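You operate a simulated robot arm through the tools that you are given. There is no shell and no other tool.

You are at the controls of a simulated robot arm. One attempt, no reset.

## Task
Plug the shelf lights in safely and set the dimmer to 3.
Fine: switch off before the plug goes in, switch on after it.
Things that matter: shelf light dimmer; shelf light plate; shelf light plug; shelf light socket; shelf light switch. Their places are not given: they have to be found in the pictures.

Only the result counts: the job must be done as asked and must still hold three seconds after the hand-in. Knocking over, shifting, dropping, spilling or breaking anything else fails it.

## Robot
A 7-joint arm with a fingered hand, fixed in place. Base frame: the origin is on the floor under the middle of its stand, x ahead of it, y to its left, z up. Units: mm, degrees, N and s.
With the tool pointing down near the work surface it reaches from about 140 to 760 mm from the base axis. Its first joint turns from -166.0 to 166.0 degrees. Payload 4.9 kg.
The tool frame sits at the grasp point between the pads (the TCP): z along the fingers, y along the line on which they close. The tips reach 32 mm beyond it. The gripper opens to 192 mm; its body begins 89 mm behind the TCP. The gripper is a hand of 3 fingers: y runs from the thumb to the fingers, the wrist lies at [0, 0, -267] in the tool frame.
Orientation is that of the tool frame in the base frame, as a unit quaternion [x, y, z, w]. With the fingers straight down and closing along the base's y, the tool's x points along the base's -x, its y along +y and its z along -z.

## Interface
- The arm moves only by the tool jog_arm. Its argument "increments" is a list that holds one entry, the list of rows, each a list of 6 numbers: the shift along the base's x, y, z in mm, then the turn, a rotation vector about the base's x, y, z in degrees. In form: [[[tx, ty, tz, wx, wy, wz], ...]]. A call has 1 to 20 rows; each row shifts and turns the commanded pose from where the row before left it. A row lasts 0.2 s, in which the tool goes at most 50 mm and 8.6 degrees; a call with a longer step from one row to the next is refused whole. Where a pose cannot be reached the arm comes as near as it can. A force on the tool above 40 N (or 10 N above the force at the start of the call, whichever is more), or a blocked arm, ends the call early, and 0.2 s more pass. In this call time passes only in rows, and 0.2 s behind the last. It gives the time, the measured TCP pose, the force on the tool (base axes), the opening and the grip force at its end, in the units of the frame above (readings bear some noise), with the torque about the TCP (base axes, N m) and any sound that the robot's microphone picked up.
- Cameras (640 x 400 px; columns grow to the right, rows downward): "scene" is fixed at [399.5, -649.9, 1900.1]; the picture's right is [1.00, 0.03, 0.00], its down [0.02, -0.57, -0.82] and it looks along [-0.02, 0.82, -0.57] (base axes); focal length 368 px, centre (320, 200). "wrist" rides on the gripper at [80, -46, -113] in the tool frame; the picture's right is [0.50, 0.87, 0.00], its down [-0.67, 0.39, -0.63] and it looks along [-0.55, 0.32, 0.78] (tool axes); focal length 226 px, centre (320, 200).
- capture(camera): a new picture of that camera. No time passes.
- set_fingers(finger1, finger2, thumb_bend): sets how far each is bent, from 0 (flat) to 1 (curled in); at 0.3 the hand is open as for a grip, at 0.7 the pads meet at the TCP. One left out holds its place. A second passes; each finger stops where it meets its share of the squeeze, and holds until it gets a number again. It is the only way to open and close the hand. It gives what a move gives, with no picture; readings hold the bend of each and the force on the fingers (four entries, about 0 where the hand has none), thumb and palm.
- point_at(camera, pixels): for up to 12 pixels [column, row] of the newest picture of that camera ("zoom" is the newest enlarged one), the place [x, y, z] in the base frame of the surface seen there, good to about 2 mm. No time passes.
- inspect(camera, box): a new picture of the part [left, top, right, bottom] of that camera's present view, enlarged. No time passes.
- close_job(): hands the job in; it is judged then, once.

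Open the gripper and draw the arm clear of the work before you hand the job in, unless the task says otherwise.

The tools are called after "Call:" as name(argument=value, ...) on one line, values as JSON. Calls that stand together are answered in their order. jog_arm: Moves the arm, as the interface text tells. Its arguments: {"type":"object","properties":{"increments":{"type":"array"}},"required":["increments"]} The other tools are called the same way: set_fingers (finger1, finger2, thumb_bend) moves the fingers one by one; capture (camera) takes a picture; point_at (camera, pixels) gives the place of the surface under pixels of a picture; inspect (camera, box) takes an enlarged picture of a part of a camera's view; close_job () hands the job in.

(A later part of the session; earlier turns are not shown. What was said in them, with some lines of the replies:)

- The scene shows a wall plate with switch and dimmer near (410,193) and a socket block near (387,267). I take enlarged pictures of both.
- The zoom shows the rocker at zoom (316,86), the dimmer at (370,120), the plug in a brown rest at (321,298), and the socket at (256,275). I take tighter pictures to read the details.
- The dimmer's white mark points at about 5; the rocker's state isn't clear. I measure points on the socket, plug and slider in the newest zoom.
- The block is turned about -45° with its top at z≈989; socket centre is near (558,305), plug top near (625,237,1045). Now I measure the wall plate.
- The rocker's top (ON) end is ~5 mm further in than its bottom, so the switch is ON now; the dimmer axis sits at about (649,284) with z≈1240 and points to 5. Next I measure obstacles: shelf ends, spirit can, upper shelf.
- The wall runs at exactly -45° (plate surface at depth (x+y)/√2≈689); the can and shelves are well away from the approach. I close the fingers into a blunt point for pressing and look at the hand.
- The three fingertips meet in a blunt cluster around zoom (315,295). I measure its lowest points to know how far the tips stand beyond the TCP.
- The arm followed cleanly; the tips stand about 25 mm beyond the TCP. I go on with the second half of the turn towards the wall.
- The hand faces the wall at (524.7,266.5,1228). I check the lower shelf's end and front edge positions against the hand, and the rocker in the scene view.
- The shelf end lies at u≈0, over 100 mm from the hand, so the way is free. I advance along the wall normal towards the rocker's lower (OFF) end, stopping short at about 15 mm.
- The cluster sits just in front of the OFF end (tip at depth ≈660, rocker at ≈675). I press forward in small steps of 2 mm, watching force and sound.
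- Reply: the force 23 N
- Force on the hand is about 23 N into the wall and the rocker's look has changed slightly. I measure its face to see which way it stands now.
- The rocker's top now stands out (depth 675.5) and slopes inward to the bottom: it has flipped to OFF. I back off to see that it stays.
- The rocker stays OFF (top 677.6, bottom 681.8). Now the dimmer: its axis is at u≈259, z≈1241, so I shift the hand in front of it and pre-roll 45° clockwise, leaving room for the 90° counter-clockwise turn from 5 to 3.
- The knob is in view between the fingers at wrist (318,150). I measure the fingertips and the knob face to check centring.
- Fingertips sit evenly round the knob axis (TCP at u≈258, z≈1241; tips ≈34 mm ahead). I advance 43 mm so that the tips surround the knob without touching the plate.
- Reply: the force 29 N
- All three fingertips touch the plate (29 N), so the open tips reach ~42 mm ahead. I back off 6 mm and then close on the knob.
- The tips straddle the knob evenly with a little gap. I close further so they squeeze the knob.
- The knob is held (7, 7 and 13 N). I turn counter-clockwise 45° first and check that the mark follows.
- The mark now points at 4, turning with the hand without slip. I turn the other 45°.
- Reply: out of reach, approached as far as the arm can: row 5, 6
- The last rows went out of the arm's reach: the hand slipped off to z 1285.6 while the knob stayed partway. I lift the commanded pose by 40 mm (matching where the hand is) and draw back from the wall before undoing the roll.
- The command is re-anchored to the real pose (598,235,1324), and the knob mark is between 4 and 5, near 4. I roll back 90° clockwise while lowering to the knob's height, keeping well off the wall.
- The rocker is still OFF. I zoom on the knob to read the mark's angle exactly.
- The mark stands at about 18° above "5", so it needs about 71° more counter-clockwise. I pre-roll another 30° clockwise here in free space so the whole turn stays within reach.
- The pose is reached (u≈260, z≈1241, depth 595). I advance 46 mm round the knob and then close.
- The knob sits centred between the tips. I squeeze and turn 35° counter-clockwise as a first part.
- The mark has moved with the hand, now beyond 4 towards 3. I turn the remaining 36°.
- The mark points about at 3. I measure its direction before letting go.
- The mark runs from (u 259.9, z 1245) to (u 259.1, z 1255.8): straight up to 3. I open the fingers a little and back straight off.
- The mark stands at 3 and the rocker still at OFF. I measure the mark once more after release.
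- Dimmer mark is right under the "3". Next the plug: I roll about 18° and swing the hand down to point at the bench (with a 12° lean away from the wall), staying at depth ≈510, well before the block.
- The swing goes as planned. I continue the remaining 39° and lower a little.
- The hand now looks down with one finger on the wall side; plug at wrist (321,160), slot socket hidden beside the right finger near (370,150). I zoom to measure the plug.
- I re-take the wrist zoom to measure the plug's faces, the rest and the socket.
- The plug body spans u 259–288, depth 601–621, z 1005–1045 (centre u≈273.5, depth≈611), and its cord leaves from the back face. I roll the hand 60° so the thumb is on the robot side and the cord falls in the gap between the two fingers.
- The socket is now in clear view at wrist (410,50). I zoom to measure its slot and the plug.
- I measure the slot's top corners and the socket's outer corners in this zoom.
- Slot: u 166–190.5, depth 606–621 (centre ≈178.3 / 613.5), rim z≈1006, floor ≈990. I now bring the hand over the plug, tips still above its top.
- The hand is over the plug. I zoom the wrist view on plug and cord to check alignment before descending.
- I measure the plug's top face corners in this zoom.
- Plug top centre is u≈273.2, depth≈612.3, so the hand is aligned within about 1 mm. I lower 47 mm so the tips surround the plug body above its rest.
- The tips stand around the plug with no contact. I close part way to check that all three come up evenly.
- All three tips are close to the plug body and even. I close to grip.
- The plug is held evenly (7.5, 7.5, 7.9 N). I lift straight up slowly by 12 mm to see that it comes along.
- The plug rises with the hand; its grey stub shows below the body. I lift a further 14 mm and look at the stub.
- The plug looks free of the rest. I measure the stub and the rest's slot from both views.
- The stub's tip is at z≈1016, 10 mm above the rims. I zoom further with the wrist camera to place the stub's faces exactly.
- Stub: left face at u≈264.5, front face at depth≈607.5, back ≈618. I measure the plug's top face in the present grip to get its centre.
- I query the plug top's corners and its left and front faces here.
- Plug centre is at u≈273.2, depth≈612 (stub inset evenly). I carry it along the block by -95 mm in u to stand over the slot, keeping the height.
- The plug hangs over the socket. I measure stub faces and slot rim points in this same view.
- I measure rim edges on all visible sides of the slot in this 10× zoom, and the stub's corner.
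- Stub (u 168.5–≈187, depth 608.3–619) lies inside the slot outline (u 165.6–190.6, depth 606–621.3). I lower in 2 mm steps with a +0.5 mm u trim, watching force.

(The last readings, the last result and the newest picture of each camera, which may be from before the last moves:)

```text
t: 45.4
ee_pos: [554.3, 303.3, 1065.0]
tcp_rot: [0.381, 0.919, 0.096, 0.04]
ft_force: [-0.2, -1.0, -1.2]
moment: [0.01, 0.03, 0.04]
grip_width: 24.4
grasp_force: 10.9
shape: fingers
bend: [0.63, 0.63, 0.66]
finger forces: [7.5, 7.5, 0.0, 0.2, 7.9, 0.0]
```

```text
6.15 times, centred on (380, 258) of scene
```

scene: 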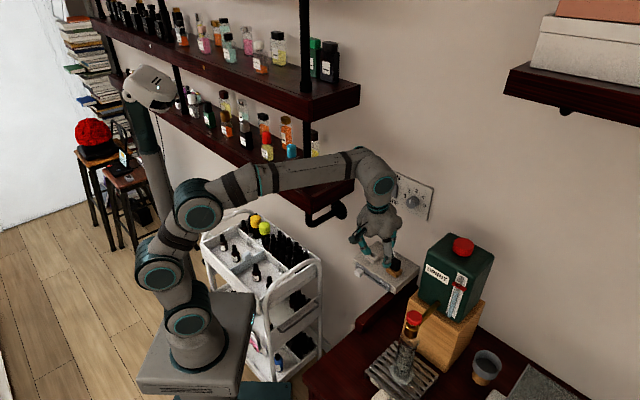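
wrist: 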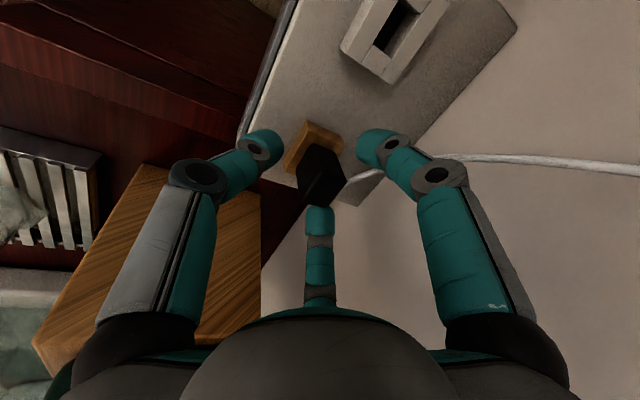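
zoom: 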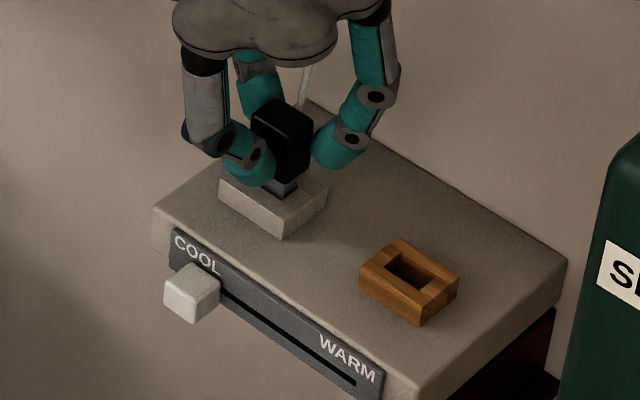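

The stub is entering the slot with no force. I keep lowering, in smaller steps towards seating.

Call:
jog_arm(increments=[[[0, 0, -1.5, 0, 0, 0], [0, 0, -1.5, 0, 0, 0], [0, 0, -1.5, 0, 0, 0], [0, 0, -1.5, 0, 0, 0], [0, 0, -1.5, 0, 0, 0], [0, 0, -1, 0, 0, 0], [0, 0, -1, 0, 0, 0], [0, 0, -1, 0, 0, 0]]])

Call:
inspect(camera="wrist", box=[270, 90, 370, 180])

Call:
inspect(camera="scene", box=[350, 225, 410, 290])

```text
t: 47.2
ee_pos: [554.3, 303.8, 1054.7]
tcp_rot: [0.381, 0.919, 0.096, 0.04]
ft_force: [-0.4, 0.1, -1.1]
moment: [0.01, 0.02, -0.01]
grip_width: 24.6
grasp_force: 11.8
shape: fingers
bend: [0.63, 0.63, 0.66]
finger forces: [7.4, 7.5, 0.1, 0.0, 7.8, 0.0]
```

```text
4.44 times, centred on (320, 135) of wrist
```

zoom: 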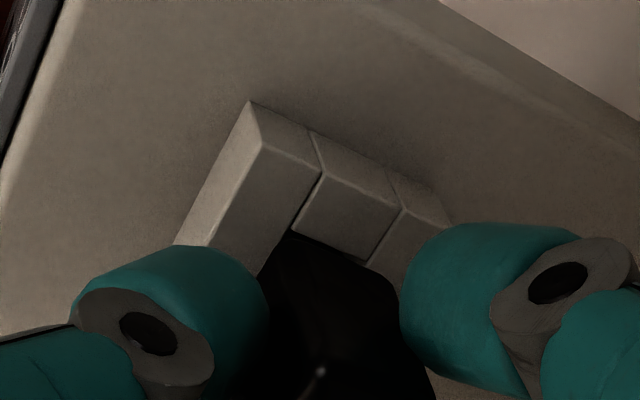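

```text
6.15 times, centred on (380, 258) of scene
```

zoom: 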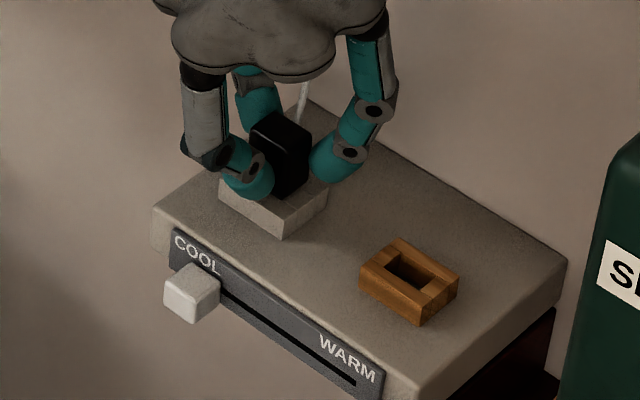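

The body is nearly on the socket, still without contact force. I press down in 0.7 mm steps until it seats.

Call:
jog_arm(increments=[[[0, 0, -0.7, 0, 0, 0], [0, 0, -0.7, 0, 0, 0], [0, 0, -0.7, 0, 0, 0], [0, 0, -0.7, 0, 0, 0]]])

Call:
inspect(camera="wrist", box=[270, 90, 370, 180])

```text
t: 48.2
ee_pos: [554.0, 303.4, 1053.3]
tcp_rot: [0.381, 0.919, 0.097, 0.041]
ft_force: [-8.5, -0.4, 11.0]
moment: [0.09, 0.22, 0.03]
grip_width: 24.9
grasp_force: 14.6
shape: fingers
bend: [0.63, 0.64, 0.66]
finger forces: [9.6, 6.9, 0.1, 0.0, 12.8, 0.0]
```

```text
4.44 times, centred on (320, 135) of wrist
```

zoom: 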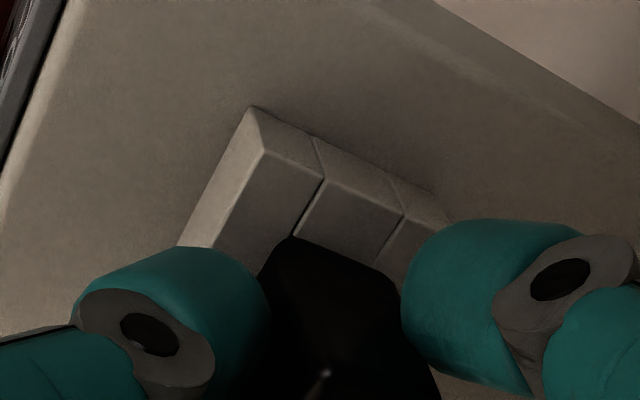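

Contact: about 11 N upward with some sideways force. I measure the plug's top height and the gap between body and socket rim.

Call:
inspect(camera="wrist", box=[290, 125, 350, 215])

Call:
point_at(camera="zoom", pixels=[[318, 220], [250, 330], [338, 360], [420, 245], [335, 290], [350, 160], [390, 190], [290, 190]])

Call:
inspect(camera="scene", box=[360, 235, 395, 275])

```text
4.44 times, centred on (320, 170) of wrist
```

zoom: 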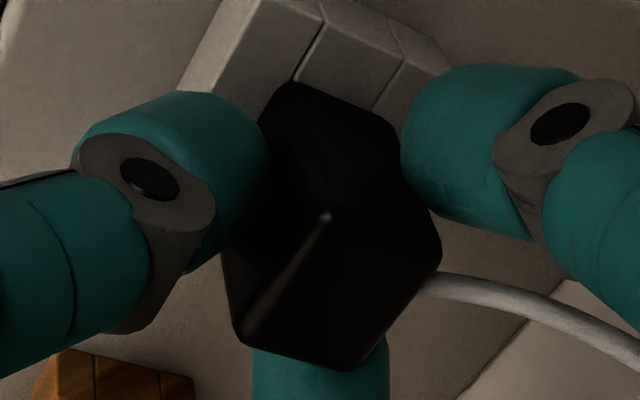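

```text
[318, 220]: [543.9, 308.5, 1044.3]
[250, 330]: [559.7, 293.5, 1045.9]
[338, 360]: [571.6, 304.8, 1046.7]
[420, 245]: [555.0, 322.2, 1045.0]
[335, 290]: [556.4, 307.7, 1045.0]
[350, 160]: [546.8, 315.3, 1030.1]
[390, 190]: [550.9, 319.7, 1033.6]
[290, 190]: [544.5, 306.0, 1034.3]
```

```text
10.00 times, centred on (378, 255) of scene
```

zoom: 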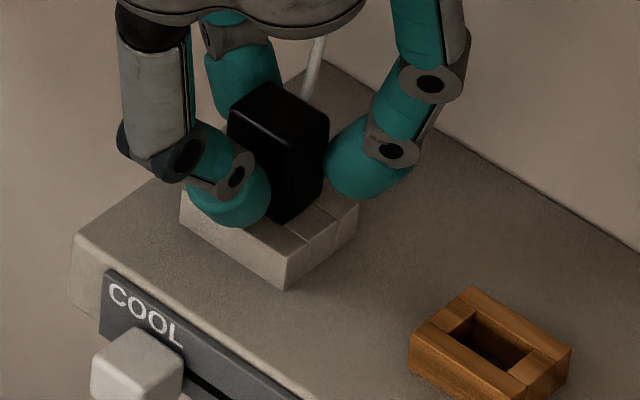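

The plug's top is at z≈1045, the same as it stood in its rest, so it is seated. I release it by opening the fingers a little.

Call:
set_fingers(finger1=0.58, finger2=0.58, thumb_bend=0.58)

Call:
inspect(camera="wrist", box=[250, 90, 390, 215])

Call:
inspect(camera="scene", box=[360, 235, 395, 275])

```text
t: 49.2
ee_pos: [553.9, 302.8, 1051.2]
tcp_rot: [0.381, 0.919, 0.096, 0.041]
ft_force: [-0.4, -0.9, 0.2]
moment: [0.02, 0.01, 0.0]
grip_width: 53.7
grasp_force: 0.0
shape: fingers
bend: [0.57, 0.57, 0.57]
finger forces: [0.0, 0.0, 0.1, 0.0, 0.0, 0.1]
```

```text
3.20 times, centred on (320, 152) of wrist
```

zoom: 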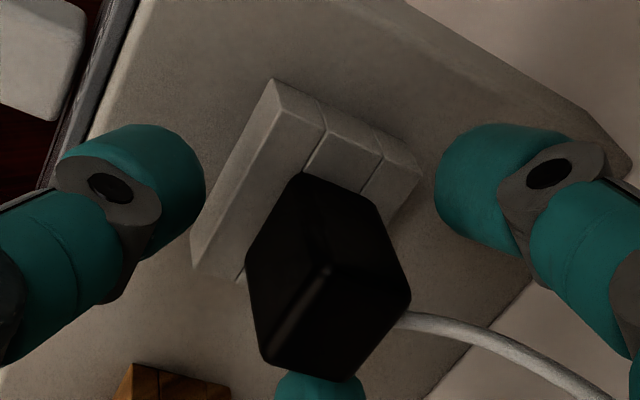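

```text
10.00 times, centred on (378, 255) of scene
```

zoom: 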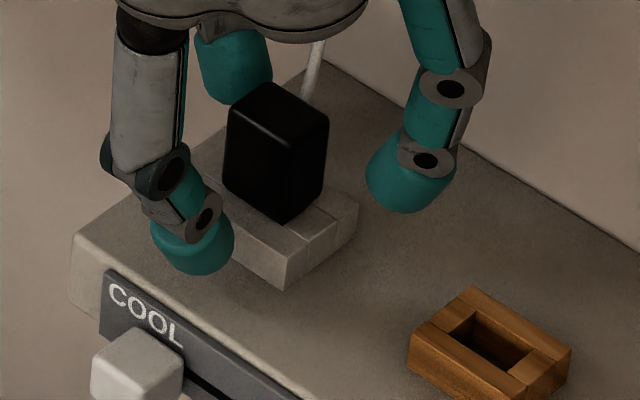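

The plug stands upright in the socket and all fingers are free. I raise the hand straight up 50 mm, then back away from the wall.

Call:
jog_arm(increments=[[[0, 0, 6, 0, 0, 0], [0, 0, 10, 0, 0, 0], [0, 0, 12, 0, 0, 0], [0, 0, 14, 0, 0, 0], [0, 0, 14, 0, 0, 0], [-12, -12, 12, 0, 0, 0], [-15, -15, 12, 0, 0, 0], [-15, -15, 12, 0, 0, 0], [-15, -15, 10, 0, 0, 0], [-15, -15, 10, 0, 0, 0]]])

Call:
capture(camera="scene")

Call:
inspect(camera="scene", box=[350, 225, 410, 290])

Call:
capture(camera="wrist")

```text
t: 51.4
ee_pos: [484.4, 232.0, 1161.8]
tcp_rot: [0.381, 0.919, 0.095, 0.04]
ft_force: [0.4, -0.8, 0.6]
moment: [-0.03, 0.03, -0.02]
grip_width: 54.0
grasp_force: 0.1
shape: fingers
bend: [0.57, 0.57, 0.57]
finger forces: [0.0, 0.0, 0.1, 0.0, 0.0, 0.1]
```

```text
taken
```

scene: 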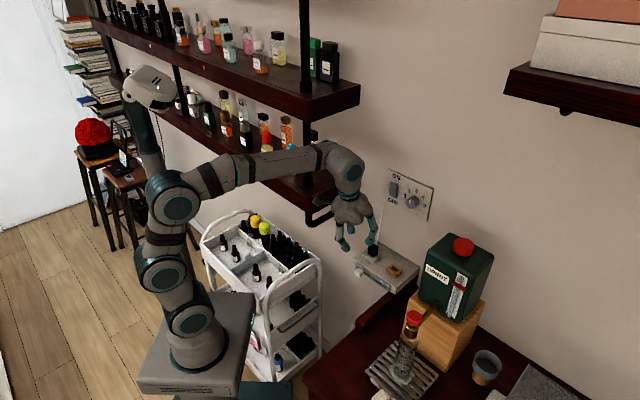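

```text
6.15 times, centred on (380, 258) of scene
```

zoom: 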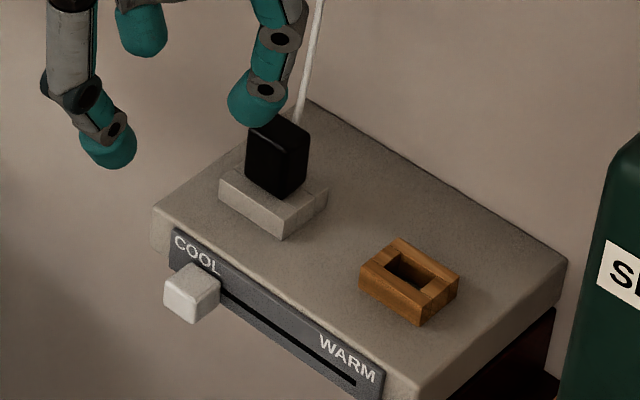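

```text
taken
```

wrist: 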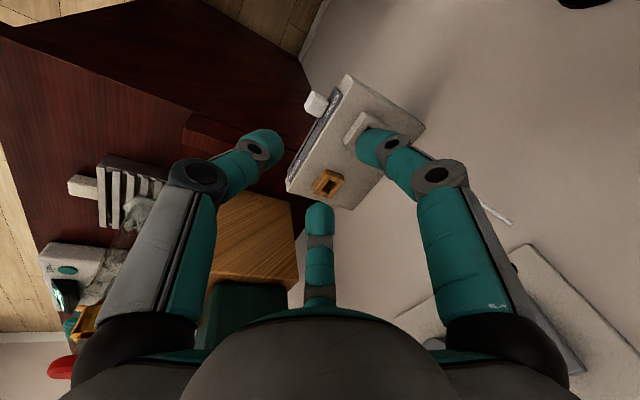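

The plug stays in place. I check its height and the rim once more from the scene zoom.

Call:
inspect(camera="scene", box=[362, 235, 392, 265])

Call:
point_at(camera="zoom", pixels=[[290, 150], [330, 170], [270, 165], [310, 200], [340, 240], [265, 230], [315, 290], [260, 260], [340, 270], [370, 290], [240, 240], [290, 300]])

```text
13.33 times, centred on (377, 250) of scene
```

zoom: 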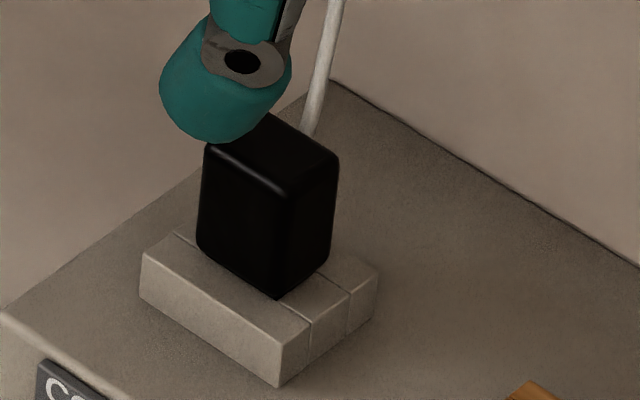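

```text
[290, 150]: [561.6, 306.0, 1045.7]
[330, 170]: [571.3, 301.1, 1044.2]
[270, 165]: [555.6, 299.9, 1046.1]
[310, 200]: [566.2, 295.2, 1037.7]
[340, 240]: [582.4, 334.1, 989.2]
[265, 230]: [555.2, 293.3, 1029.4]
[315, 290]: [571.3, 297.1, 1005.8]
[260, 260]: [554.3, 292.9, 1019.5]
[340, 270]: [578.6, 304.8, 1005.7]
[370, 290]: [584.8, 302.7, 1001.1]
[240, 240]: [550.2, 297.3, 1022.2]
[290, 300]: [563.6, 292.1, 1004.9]
```

The plug sits flush on the socket rim (body edge at z≈1005). Now the switch: I close the fingers to a point again and swing the hand up to face the rocker's upper (ON) end, keeping 100 mm off the wall.

Call:
set_fingers(finger1=0.7, finger2=0.7, thumb_bend=0.7)

Call:
jog_arm(increments=[[[4, 3.5, 10.6, 5.515, -5.515, 0], [4, 3.5, 10.6, 5.515, -5.515, 0], [4, 3.5, 10.6, 5.515, -5.515, 0], [4, 3.5, 10.6, 5.515, -5.515, 0], [4, 3.5, 10.6, 5.515, -5.515, 0], [4, 3.5, 10.6, 5.515, -5.515, 0], [4, 3.5, 10.6, 5.515, -5.515, 0], [4, 3.5, 10.6, 5.515, -5.515, 0], [4, 3.5, 10.6, 5.515, -5.515, 0], [4, 3.5, 10.6, 5.515, -5.515, 0]]])

Call:
capture(camera="scene")

Call:
capture(camera="wrist")

```text
t: 52.4
ee_pos: [483.9, 232.6, 1163.2]
tcp_rot: [0.381, 0.919, 0.096, 0.041]
ft_force: [-0.2, 0.3, 0.8]
moment: [-0.04, 0.0, 0.01]
grip_width: 3.6
grasp_force: 0.2
shape: fingers
bend: [0.69, 0.69, 0.7]
finger forces: [0.0, 0.0, 0.0, 0.0, 0.0, 0.0]
```

```text
t: 54.6
ee_pos: [523.3, 265.7, 1269.2]
tcp_rot: [0.271, 0.653, 0.653, 0.272]
ft_force: [-1.0, 0.6, 0.2]
moment: [-0.02, 0.03, -0.04]
grip_width: 3.4
grasp_force: 0.1
shape: fingers
bend: [0.7, 0.69, 0.7]
finger forces: [0.0, 0.1, 0.1, 0.0, 0.1, 0.0]
```

```text
taken
```

scene: 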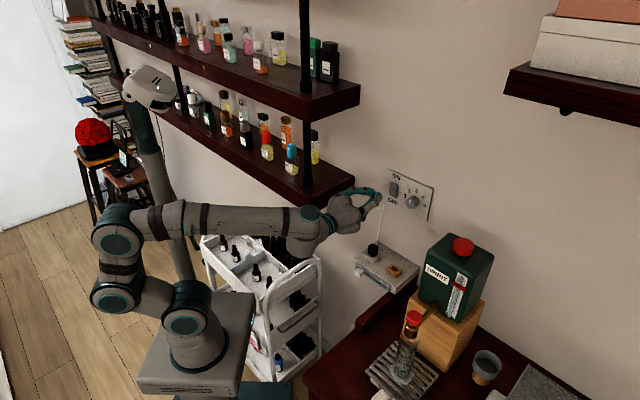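

```text
taken
```

wrist: 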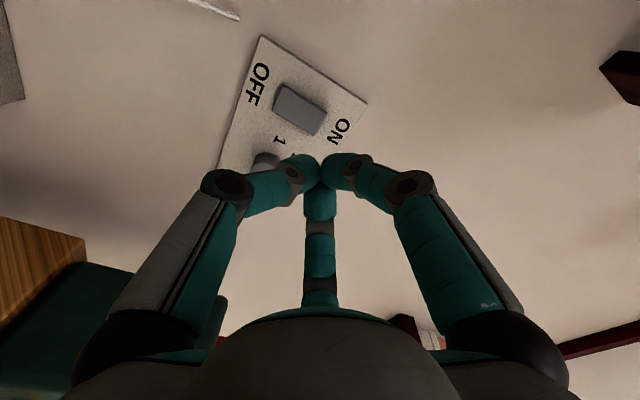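

The hand faces the ON end (u≈182, z≈1269, depth 558). I advance 78 mm to stop about 10 mm short of the rocker.

Call:
jog_arm(increments=[[[11, 11, -0.2, 0, 0, 0], [11, 11, -0.2, 0, 0, 0], [11, 11, -0.2, 0, 0, 0], [11, 11, -0.2, 0, 0, 0], [11, 11, -0.2, 0, 0, 0]]])

Call:
inspect(camera="scene", box=[370, 160, 440, 225])

Call:
capture(camera="wrist")

```text
t: 55.8
ee_pos: [578.6, 321.8, 1268.6]
tcp_rot: [0.27, 0.654, 0.653, 0.27]
ft_force: [0.0, 0.5, 0.0]
moment: [-0.01, -0.02, -0.01]
grip_width: 3.5
grasp_force: 0.0
shape: fingers
bend: [0.7, 0.69, 0.7]
finger forces: [0.0, 0.0, 0.0, 0.0, 0.1, 0.0]
```

```text
6.15 times, centred on (405, 192) of scene
```

zoom: 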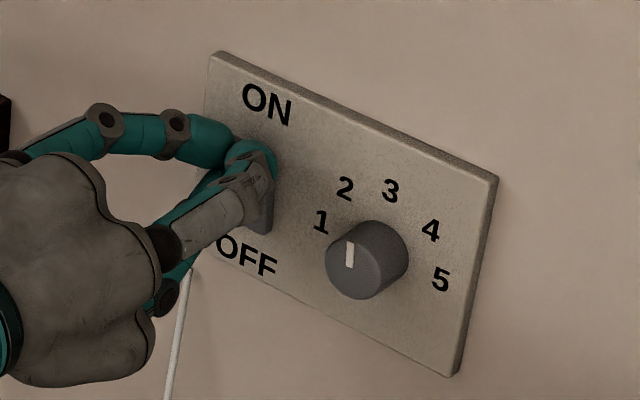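

```text
taken
```

wrist: 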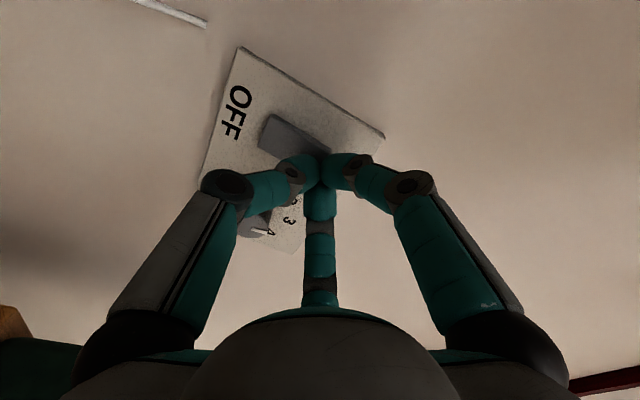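

The cluster is just in front of the upper half of the rocker. I press in 2 mm steps.

Call:
jog_arm(increments=[[[1.42, 1.42, 0, 0, 0, 0], [1.42, 1.42, 0, 0, 0, 0], [1.42, 1.42, 0, 0, 0, 0], [1.42, 1.42, 0, 0, 0, 0], [1.42, 1.42, 0, 0, 0, 0], [1.42, 1.42, 0, 0, 0, 0]]])

Call:
inspect(camera="scene", box=[380, 165, 440, 225])

```text
t: 57.2
ee_pos: [587.1, 330.9, 1267.4]
tcp_rot: [0.272, 0.654, 0.652, 0.27]
ft_force: [-6.1, -6.7, -1.6]
moment: [-0.08, 0.09, -0.02]
grip_width: 2.6
grasp_force: 4.3
shape: fingers
bend: [0.69, 0.69, 0.7]
finger forces: [0.2, 0.0, 0.0, 0.0, 9.9, 0.1]
```

```text
6.67 times, centred on (410, 195) of scene
```

zoom: 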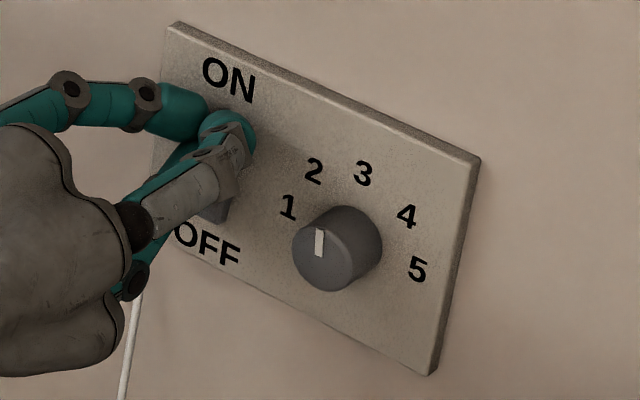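

Only the thumb bears so far (10 N). I press further in 1 mm steps.

Call:
jog_arm(increments=[[[0.71, 0.71, 0, 0, 0, 0], [0.71, 0.71, 0, 0, 0, 0], [0.71, 0.71, 0, 0, 0, 0], [0.71, 0.71, 0, 0, 0, 0]]])

Call:
inspect(camera="scene", box=[380, 165, 440, 225])

Call:
point_at(camera="zoom", pixels=[[220, 215], [225, 205], [215, 212], [210, 218], [230, 195]])

```text
t: 58.1
ee_pos: [587.7, 331.3, 1268.1]
tcp_rot: [0.271, 0.654, 0.652, 0.272]
ft_force: [-22.7, -17.2, -0.3]
moment: [-0.09, 0.15, 0.14]
grip_width: 1.3
grasp_force: 19.4
shape: fingers
bend: [0.69, 0.69, 0.71]
finger forces: [10.0, 8.8, 0.0, 0.0, 20.1, 0.0]
stopped in row 4: the force on the tool passed its limit at 43 N (the readings are from after the stop); the commanded pose is now the measured one
```

```text
6.67 times, centred on (410, 195) of scene
```

zoom: 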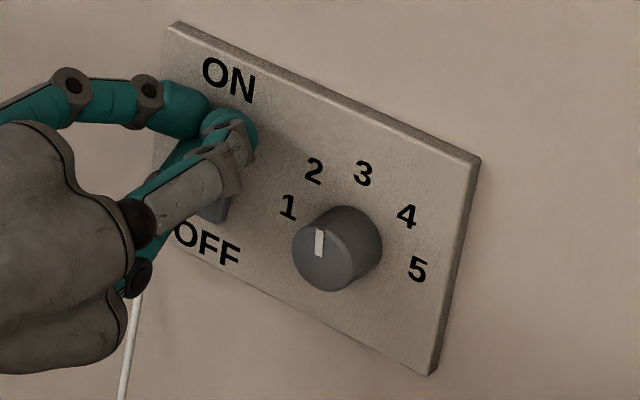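

```text
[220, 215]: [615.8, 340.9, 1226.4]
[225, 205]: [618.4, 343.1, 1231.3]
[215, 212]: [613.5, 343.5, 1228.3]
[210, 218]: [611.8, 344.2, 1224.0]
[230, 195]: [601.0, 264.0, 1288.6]
```

The rocker's bottom is out again (depth ≈676), so it has gone to ON. I back off and verify.

Call:
jog_arm(increments=[[[-4, -4, 0, 0, 0, 0], [-8, -8, 0, 0, 0, 0], [-14, -14, 0, 0, 0, 0], [-18, -18, 0, 0, 0, 0], [-22, -22, 0, 0, 0, 0], [-22, -22, 0, 0, 0, 0]]])

Call:
inspect(camera="scene", box=[380, 165, 440, 225])

Call:
point_at(camera="zoom", pixels=[[205, 118], [230, 128], [210, 140], [210, 165], [200, 180], [190, 200], [210, 210], [320, 235], [317, 252], [318, 243]])

```text
t: 59.5
ee_pos: [500.4, 243.8, 1267.3]
tcp_rot: [0.271, 0.654, 0.653, 0.271]
ft_force: [-0.8, -0.1, -0.1]
moment: [0.02, -0.02, 0.01]
grip_width: 2.9
grasp_force: 0.0
shape: fingers
bend: [0.69, 0.69, 0.7]
finger forces: [0.1, 0.0, 0.1, 0.1, 0.0, 0.0]
```

```text
6.67 times, centred on (410, 195) of scene
```

zoom: 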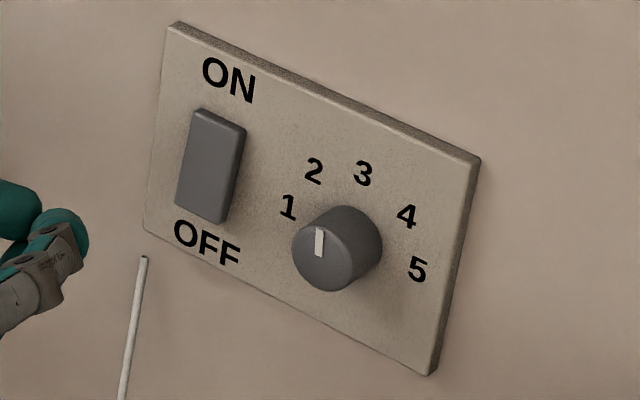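

```text
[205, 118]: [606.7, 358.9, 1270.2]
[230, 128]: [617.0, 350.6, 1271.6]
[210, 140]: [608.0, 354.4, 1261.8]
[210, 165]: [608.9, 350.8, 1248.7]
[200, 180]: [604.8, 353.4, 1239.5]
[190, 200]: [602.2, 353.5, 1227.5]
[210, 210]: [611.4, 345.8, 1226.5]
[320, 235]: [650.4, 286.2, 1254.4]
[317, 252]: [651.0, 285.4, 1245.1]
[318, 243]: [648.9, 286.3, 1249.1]
```

The switch is ON again, as in the first picture. The dimmer mark seems a few degrees past 3 towards 2; I zoom with the wrist camera to measure it better.

Call:
capture(camera="wrist")

Call:
inspect(camera="scene", box=[398, 186, 428, 212])

Call:
point_at(camera="zoom", pixels=[[258, 180], [254, 225], [256, 200], [259, 172], [253, 232], [257, 190], [255, 215], [355, 60], [192, 135], [460, 260]])

```text
taken
```

wrist: 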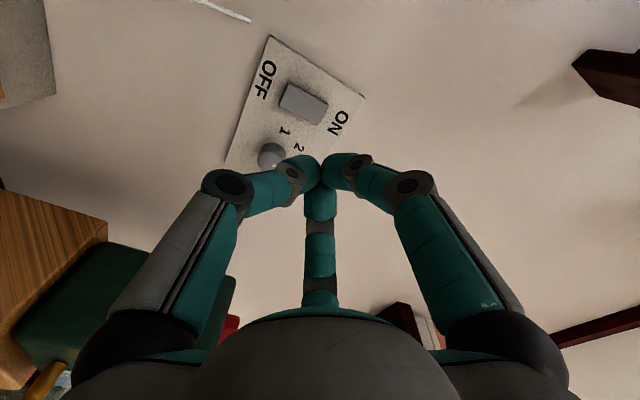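

```text
15.38 times, centred on (413, 199) of scene
```

zoom: 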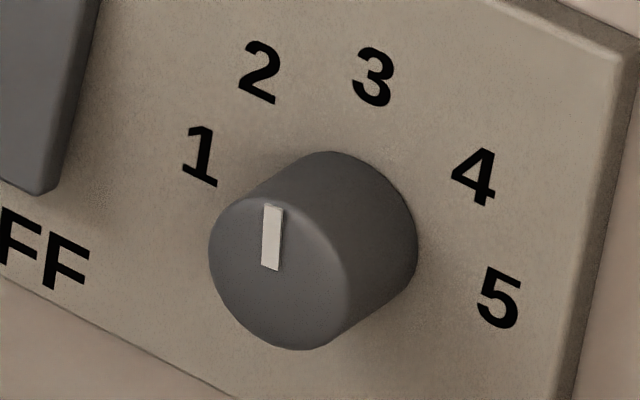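

```text
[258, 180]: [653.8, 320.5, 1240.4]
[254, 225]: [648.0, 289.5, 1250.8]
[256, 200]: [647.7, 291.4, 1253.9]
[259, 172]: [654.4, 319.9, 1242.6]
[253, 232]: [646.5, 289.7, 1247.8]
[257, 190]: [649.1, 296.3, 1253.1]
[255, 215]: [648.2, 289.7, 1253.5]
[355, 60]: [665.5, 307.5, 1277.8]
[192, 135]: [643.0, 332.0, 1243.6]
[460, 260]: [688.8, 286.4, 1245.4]
```

The mark measures about 95–96° where 3 is 90°, so I will correct it by a small clockwise turn. I move the closed hand back in front of the dimmer, still 40 mm clear of it.

Call:
jog_arm(increments=[[[17.35, -1.05, -4.45, 0, 0, 0], [17.35, -1.05, -4.45, 0, 0, 0], [17.35, -1.05, -4.45, 0, 0, 0], [17.35, -1.05, -4.45, 0, 0, 0], [17.35, -1.05, -4.45, 0, 0, 0], [17.35, -1.05, -4.45, 0, 0, 0]]])

Call:
set_fingers(finger1=0.57, finger2=0.57, thumb_bend=0.57)

Call:
capture(camera="wrist")

Call:
inspect(camera="wrist", box=[285, 100, 365, 180])

```text
t: 60.9
ee_pos: [605.2, 236.7, 1240.7]
tcp_rot: [0.272, 0.654, 0.652, 0.271]
ft_force: [0.4, 0.5, -0.2]
moment: [-0.01, 0.01, 0.03]
grip_width: 3.3
grasp_force: 0.0
shape: fingers
bend: [0.69, 0.69, 0.7]
finger forces: [0.1, 0.0, 0.0, 0.0, 0.1, 0.0]
```

```text
t: 61.9
ee_pos: [604.2, 237.1, 1239.5]
tcp_rot: [0.271, 0.654, 0.653, 0.271]
ft_force: [0.1, -1.1, 0.1]
moment: [0.05, -0.01, 0.01]
grip_width: 58.3
grasp_force: 0.0
shape: fingers
bend: [0.56, 0.56, 0.56]
finger forces: [0.1, 0.0, 0.1, 0.0, 0.1, 0.1]
```

```text
taken
```

wrist: 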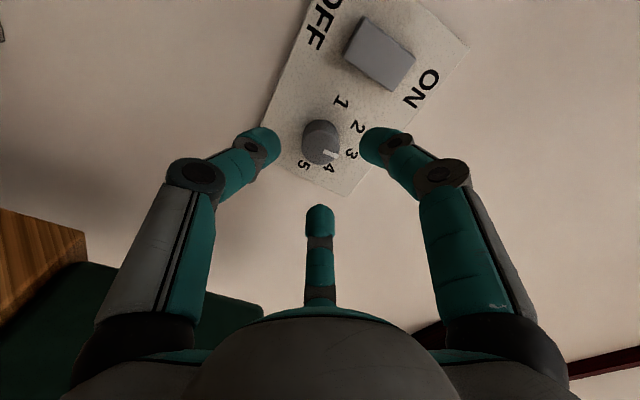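

```text
5.00 times, centred on (325, 140) of wrist
```

zoom: 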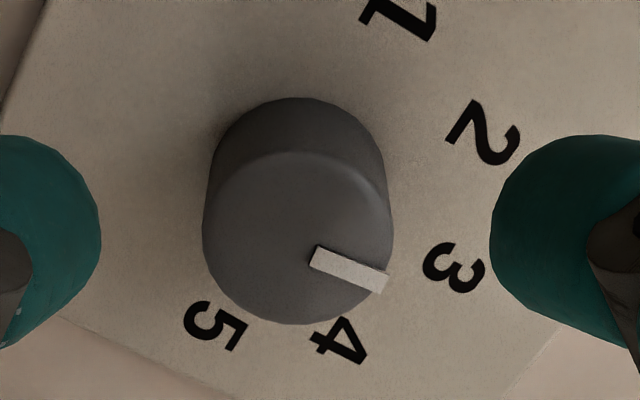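

Projected from this view, the mark stands at about 97–98° against the label axis at 90°. I advance round the knob as before and grip it.

Call:
jog_arm(increments=[[[8.1, 8.1, 0.1, 0, 0, 0], [8.1, 8.1, 0.1, 0, 0, 0], [8.1, 8.1, 0.1, 0, 0, 0], [8.1, 8.1, 0, 0, 0, 0]]])

Call:
set_fingers(finger1=0.62, finger2=0.62, thumb_bend=0.62)

Call:
set_fingers(finger1=0.7, finger2=0.7, thumb_bend=0.7)

Call:
inspect(camera="wrist", box=[260, 100, 380, 220])

```text
t: 62.9
ee_pos: [637.1, 269.7, 1240.8]
tcp_rot: [0.272, 0.653, 0.653, 0.271]
ft_force: [0.0, -1.2, 0.4]
moment: [-0.02, 0.02, -0.03]
grip_width: 58.3
grasp_force: 0.0
shape: fingers
bend: [0.56, 0.56, 0.56]
finger forces: [0.1, 0.0, 0.1, 0.1, 0.1, 0.0]
```

```text
t: 63.9
ee_pos: [638.1, 269.1, 1240.6]
tcp_rot: [0.272, 0.654, 0.652, 0.271]
ft_force: [0.4, 0.6, -0.2]
moment: [-0.01, 0.02, 0.06]
grip_width: 34.0
grasp_force: 0.2
shape: fingers
bend: [0.62, 0.62, 0.62]
finger forces: [0.0, 0.1, 0.1, 0.1, 0.0, 0.0]
```

```text
t: 64.9
ee_pos: [636.5, 267.8, 1239.8]
tcp_rot: [0.272, 0.655, 0.651, 0.27]
ft_force: [-1.9, 1.0, -3.8]
moment: [-0.08, 0.13, 0.03]
grip_width: 27.5
grasp_force: 13.3
shape: fingers
bend: [0.64, 0.65, 0.65]
finger forces: [7.6, 6.8, 0.0, 0.1, 12.7, 0.1]
```

```text
3.33 times, centred on (320, 160) of wrist
```

zoom: 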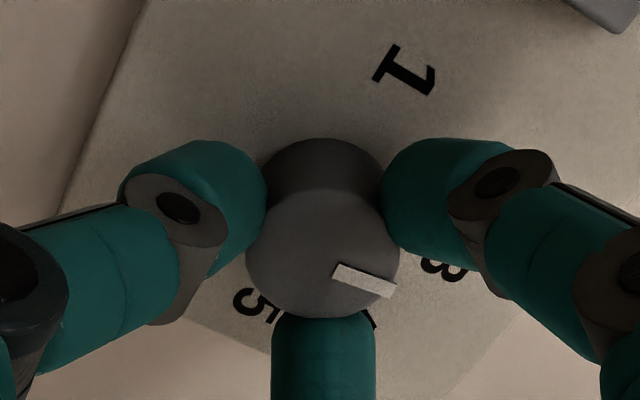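

The knob is gripped. I turn 7.3° clockwise in two small rows.

Call:
jog_arm(increments=[[[0, 0, 0, 2.58, 2.58, 0], [0, 0, 0, 2.58, 2.58, 0]]])

Call:
inspect(camera="wrist", box=[260, 100, 380, 220])

Call:
inspect(camera="scene", box=[380, 165, 440, 225])

```text
t: 65.5
ee_pos: [638.6, 268.9, 1240.0]
tcp_rot: [0.312, 0.635, 0.668, 0.229]
ft_force: [-1.4, 0.7, -6.3]
moment: [-0.13, 0.1, -0.01]
grip_width: 27.4
grasp_force: 14.5
shape: fingers
bend: [0.64, 0.65, 0.65]
finger forces: [7.3, 6.7, 0.0, 0.0, 13.9, 0.0]
```

```text
3.33 times, centred on (320, 160) of wrist
```

zoom: 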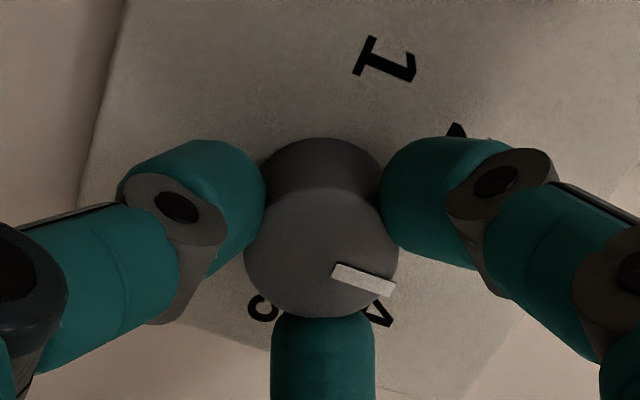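

```text
6.67 times, centred on (410, 195) of scene
```

zoom: 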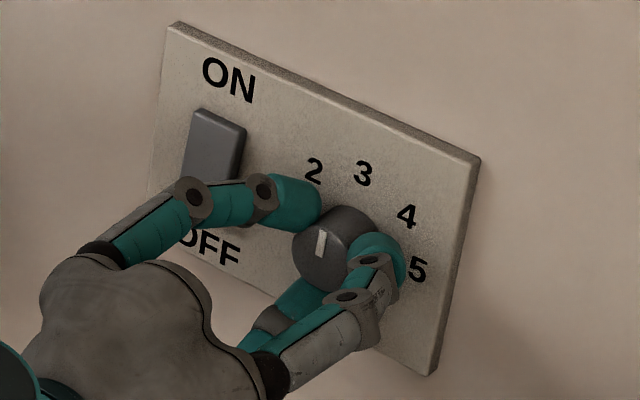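

The mark turned with the hand. I release and back straight off to measure it again.

Call:
set_fingers(finger1=0.58, finger2=0.58, thumb_bend=0.58)

Call:
jog_arm(increments=[[[-5, -5, 0, 0, 0, 0], [-10, -10, 0, 0, 0, 0], [-18, -18, 0, 0, 0, 0], [-24, -24, 0, 0, 0, 0]]])

Call:
inspect(camera="scene", box=[398, 186, 428, 212])

Call:
inspect(camera="wrist", box=[270, 80, 370, 180])

```text
t: 66.5
ee_pos: [638.2, 270.1, 1240.6]
tcp_rot: [0.313, 0.635, 0.668, 0.229]
ft_force: [-0.5, 0.0, 0.1]
moment: [-0.04, 0.0, 0.02]
grip_width: 54.1
grasp_force: 0.1
shape: fingers
bend: [0.57, 0.57, 0.57]
finger forces: [0.0, 0.0, 0.1, 0.1, 0.1, 0.0]
```

```text
t: 67.5
ee_pos: [580.9, 212.4, 1241.1]
tcp_rot: [0.312, 0.635, 0.669, 0.229]
ft_force: [0.2, 0.1, -0.6]
moment: [-0.01, 0.01, 0.04]
grip_width: 53.9
grasp_force: 0.1
shape: fingers
bend: [0.57, 0.57, 0.57]
finger forces: [0.1, 0.0, 0.1, 0.0, 0.1, 0.1]
```

```text
15.38 times, centred on (413, 199) of scene
```

zoom: 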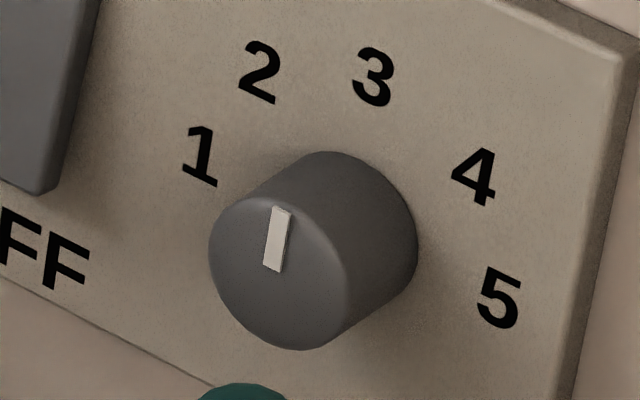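

```text
4.00 times, centred on (320, 130) of wrist
```

zoom: 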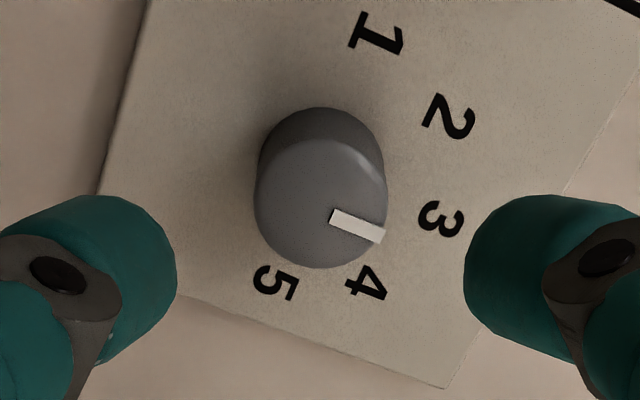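

The mark now measures about 91°: square on 3. I draw the arm back another 110 mm and open the hand.

Call:
jog_arm(increments=[[[-20, -20, 0, 0, 0, 0], [-20, -20, 0, 0, 0, 0], [-20, -20, 4, 0, 0, 0], [-20, -20, 4, 0, 0, 0]]])

Call:
set_fingers(finger1=0.3, finger2=0.3, thumb_bend=0.3)

Call:
capture(camera="scene")

Call:
inspect(camera="scene", box=[340, 160, 450, 300])

```text
t: 68.5
ee_pos: [500.7, 131.4, 1249.3]
tcp_rot: [0.312, 0.635, 0.668, 0.229]
ft_force: [-0.1, -0.3, 0.6]
moment: [-0.04, 0.03, -0.04]
grip_width: 54.0
grasp_force: 0.2
shape: fingers
bend: [0.57, 0.57, 0.57]
finger forces: [0.0, 0.0, 0.1, 0.1, 0.0, 0.0]
```

```text
t: 69.5
ee_pos: [500.6, 130.6, 1248.4]
tcp_rot: [0.312, 0.635, 0.668, 0.229]
ft_force: [-0.4, -0.7, 0.1]
moment: [-0.01, 0.02, 0.0]
grip_width: 167.7
grasp_force: 0.1
shape: fingers
bend: [0.3, 0.3, 0.3]
finger forces: [0.1, 0.0, 0.1, 0.0, 0.0, 0.1]
```

```text
taken
```

scene: 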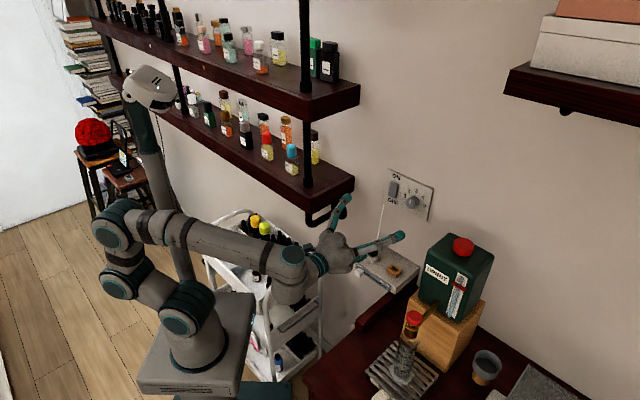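

```text
2.86 times, centred on (395, 230) of scene
```

zoom: 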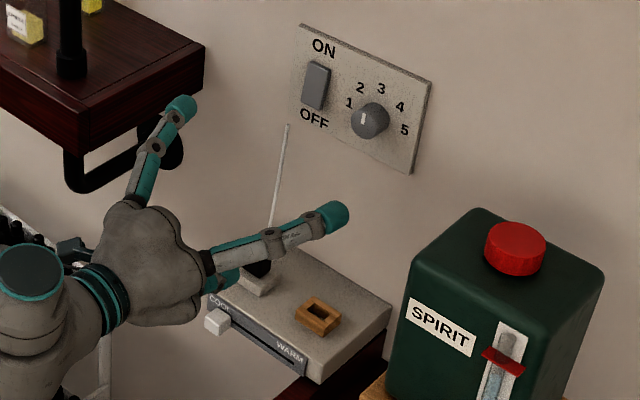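

The switch shows ON, the mark 3. I raise and draw the hand back further to get a clear view of the plug for a last check.

Call:
jog_arm(increments=[[[-12, -12, 22, 0, 0, 0], [-12, -12, 22, 0, 0, 0], [-12, -12, 22, 0, 0, 0], [-12, -12, 22, 0, 0, 0], [-12, -12, 22, 0, 0, 0]]])

Call:
capture(camera="scene")

Call:
inspect(camera="scene", box=[345, 165, 445, 295])

```text
t: 70.7
ee_pos: [440.8, 72.6, 1359.3]
tcp_rot: [0.313, 0.634, 0.669, 0.23]
ft_force: [0.2, -0.5, -0.2]
moment: [-0.02, 0.03, -0.02]
grip_width: 167.8
grasp_force: 0.0
shape: fingers
bend: [0.3, 0.3, 0.3]
finger forces: [0.0, 0.0, 0.0, 0.0, 0.0, 0.1]
```

```text
taken
```

scene: 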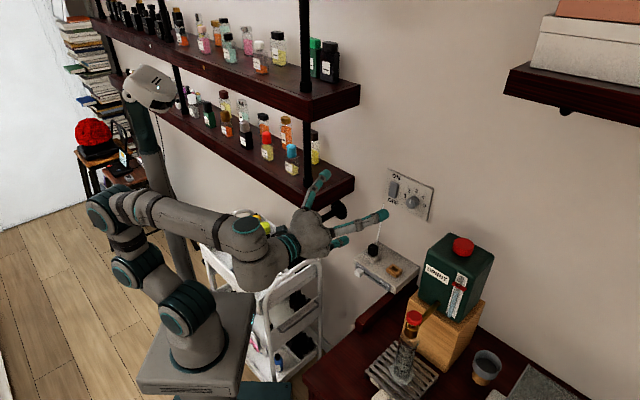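

```text
3.08 times, centred on (395, 230) of scene
```

zoom: 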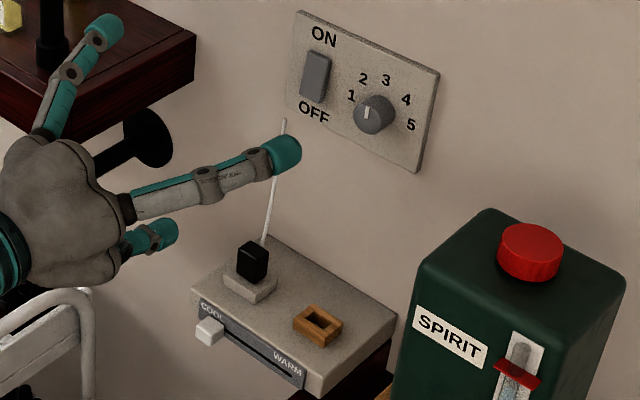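

The plug stands seated in the socket, the switch is ON, the dimmer points at 3, the slider and everything else are as before, and the open hand is clear. I hand the job in.

Call:
close_job()

```text
The job is handed in.
```

The shelf lights are plugged in, the switch is on, and the dimmer points at 3. I handed the job in; no verdict has come back.

- **Switch:** it was on at the start, so I turned it off before the plug went in. I turned it back on only after the plug was seated.
- **Plug:** it sits flush on the socket rim, with its top at the same height as when it stood in its rest.
- **Dimmer:** the first turn went past the arm's reach and the hand slipped off the knob, so I gripped it again. A later correction of about 7° brought the mark to roughly 1° from 3.
- **Surroundings:** in the last pictures the slider, spirit can and shelf bottles look unmoved. The arm hides part of the trolley, so I could not see all of it. The hand is open and clear of the work.
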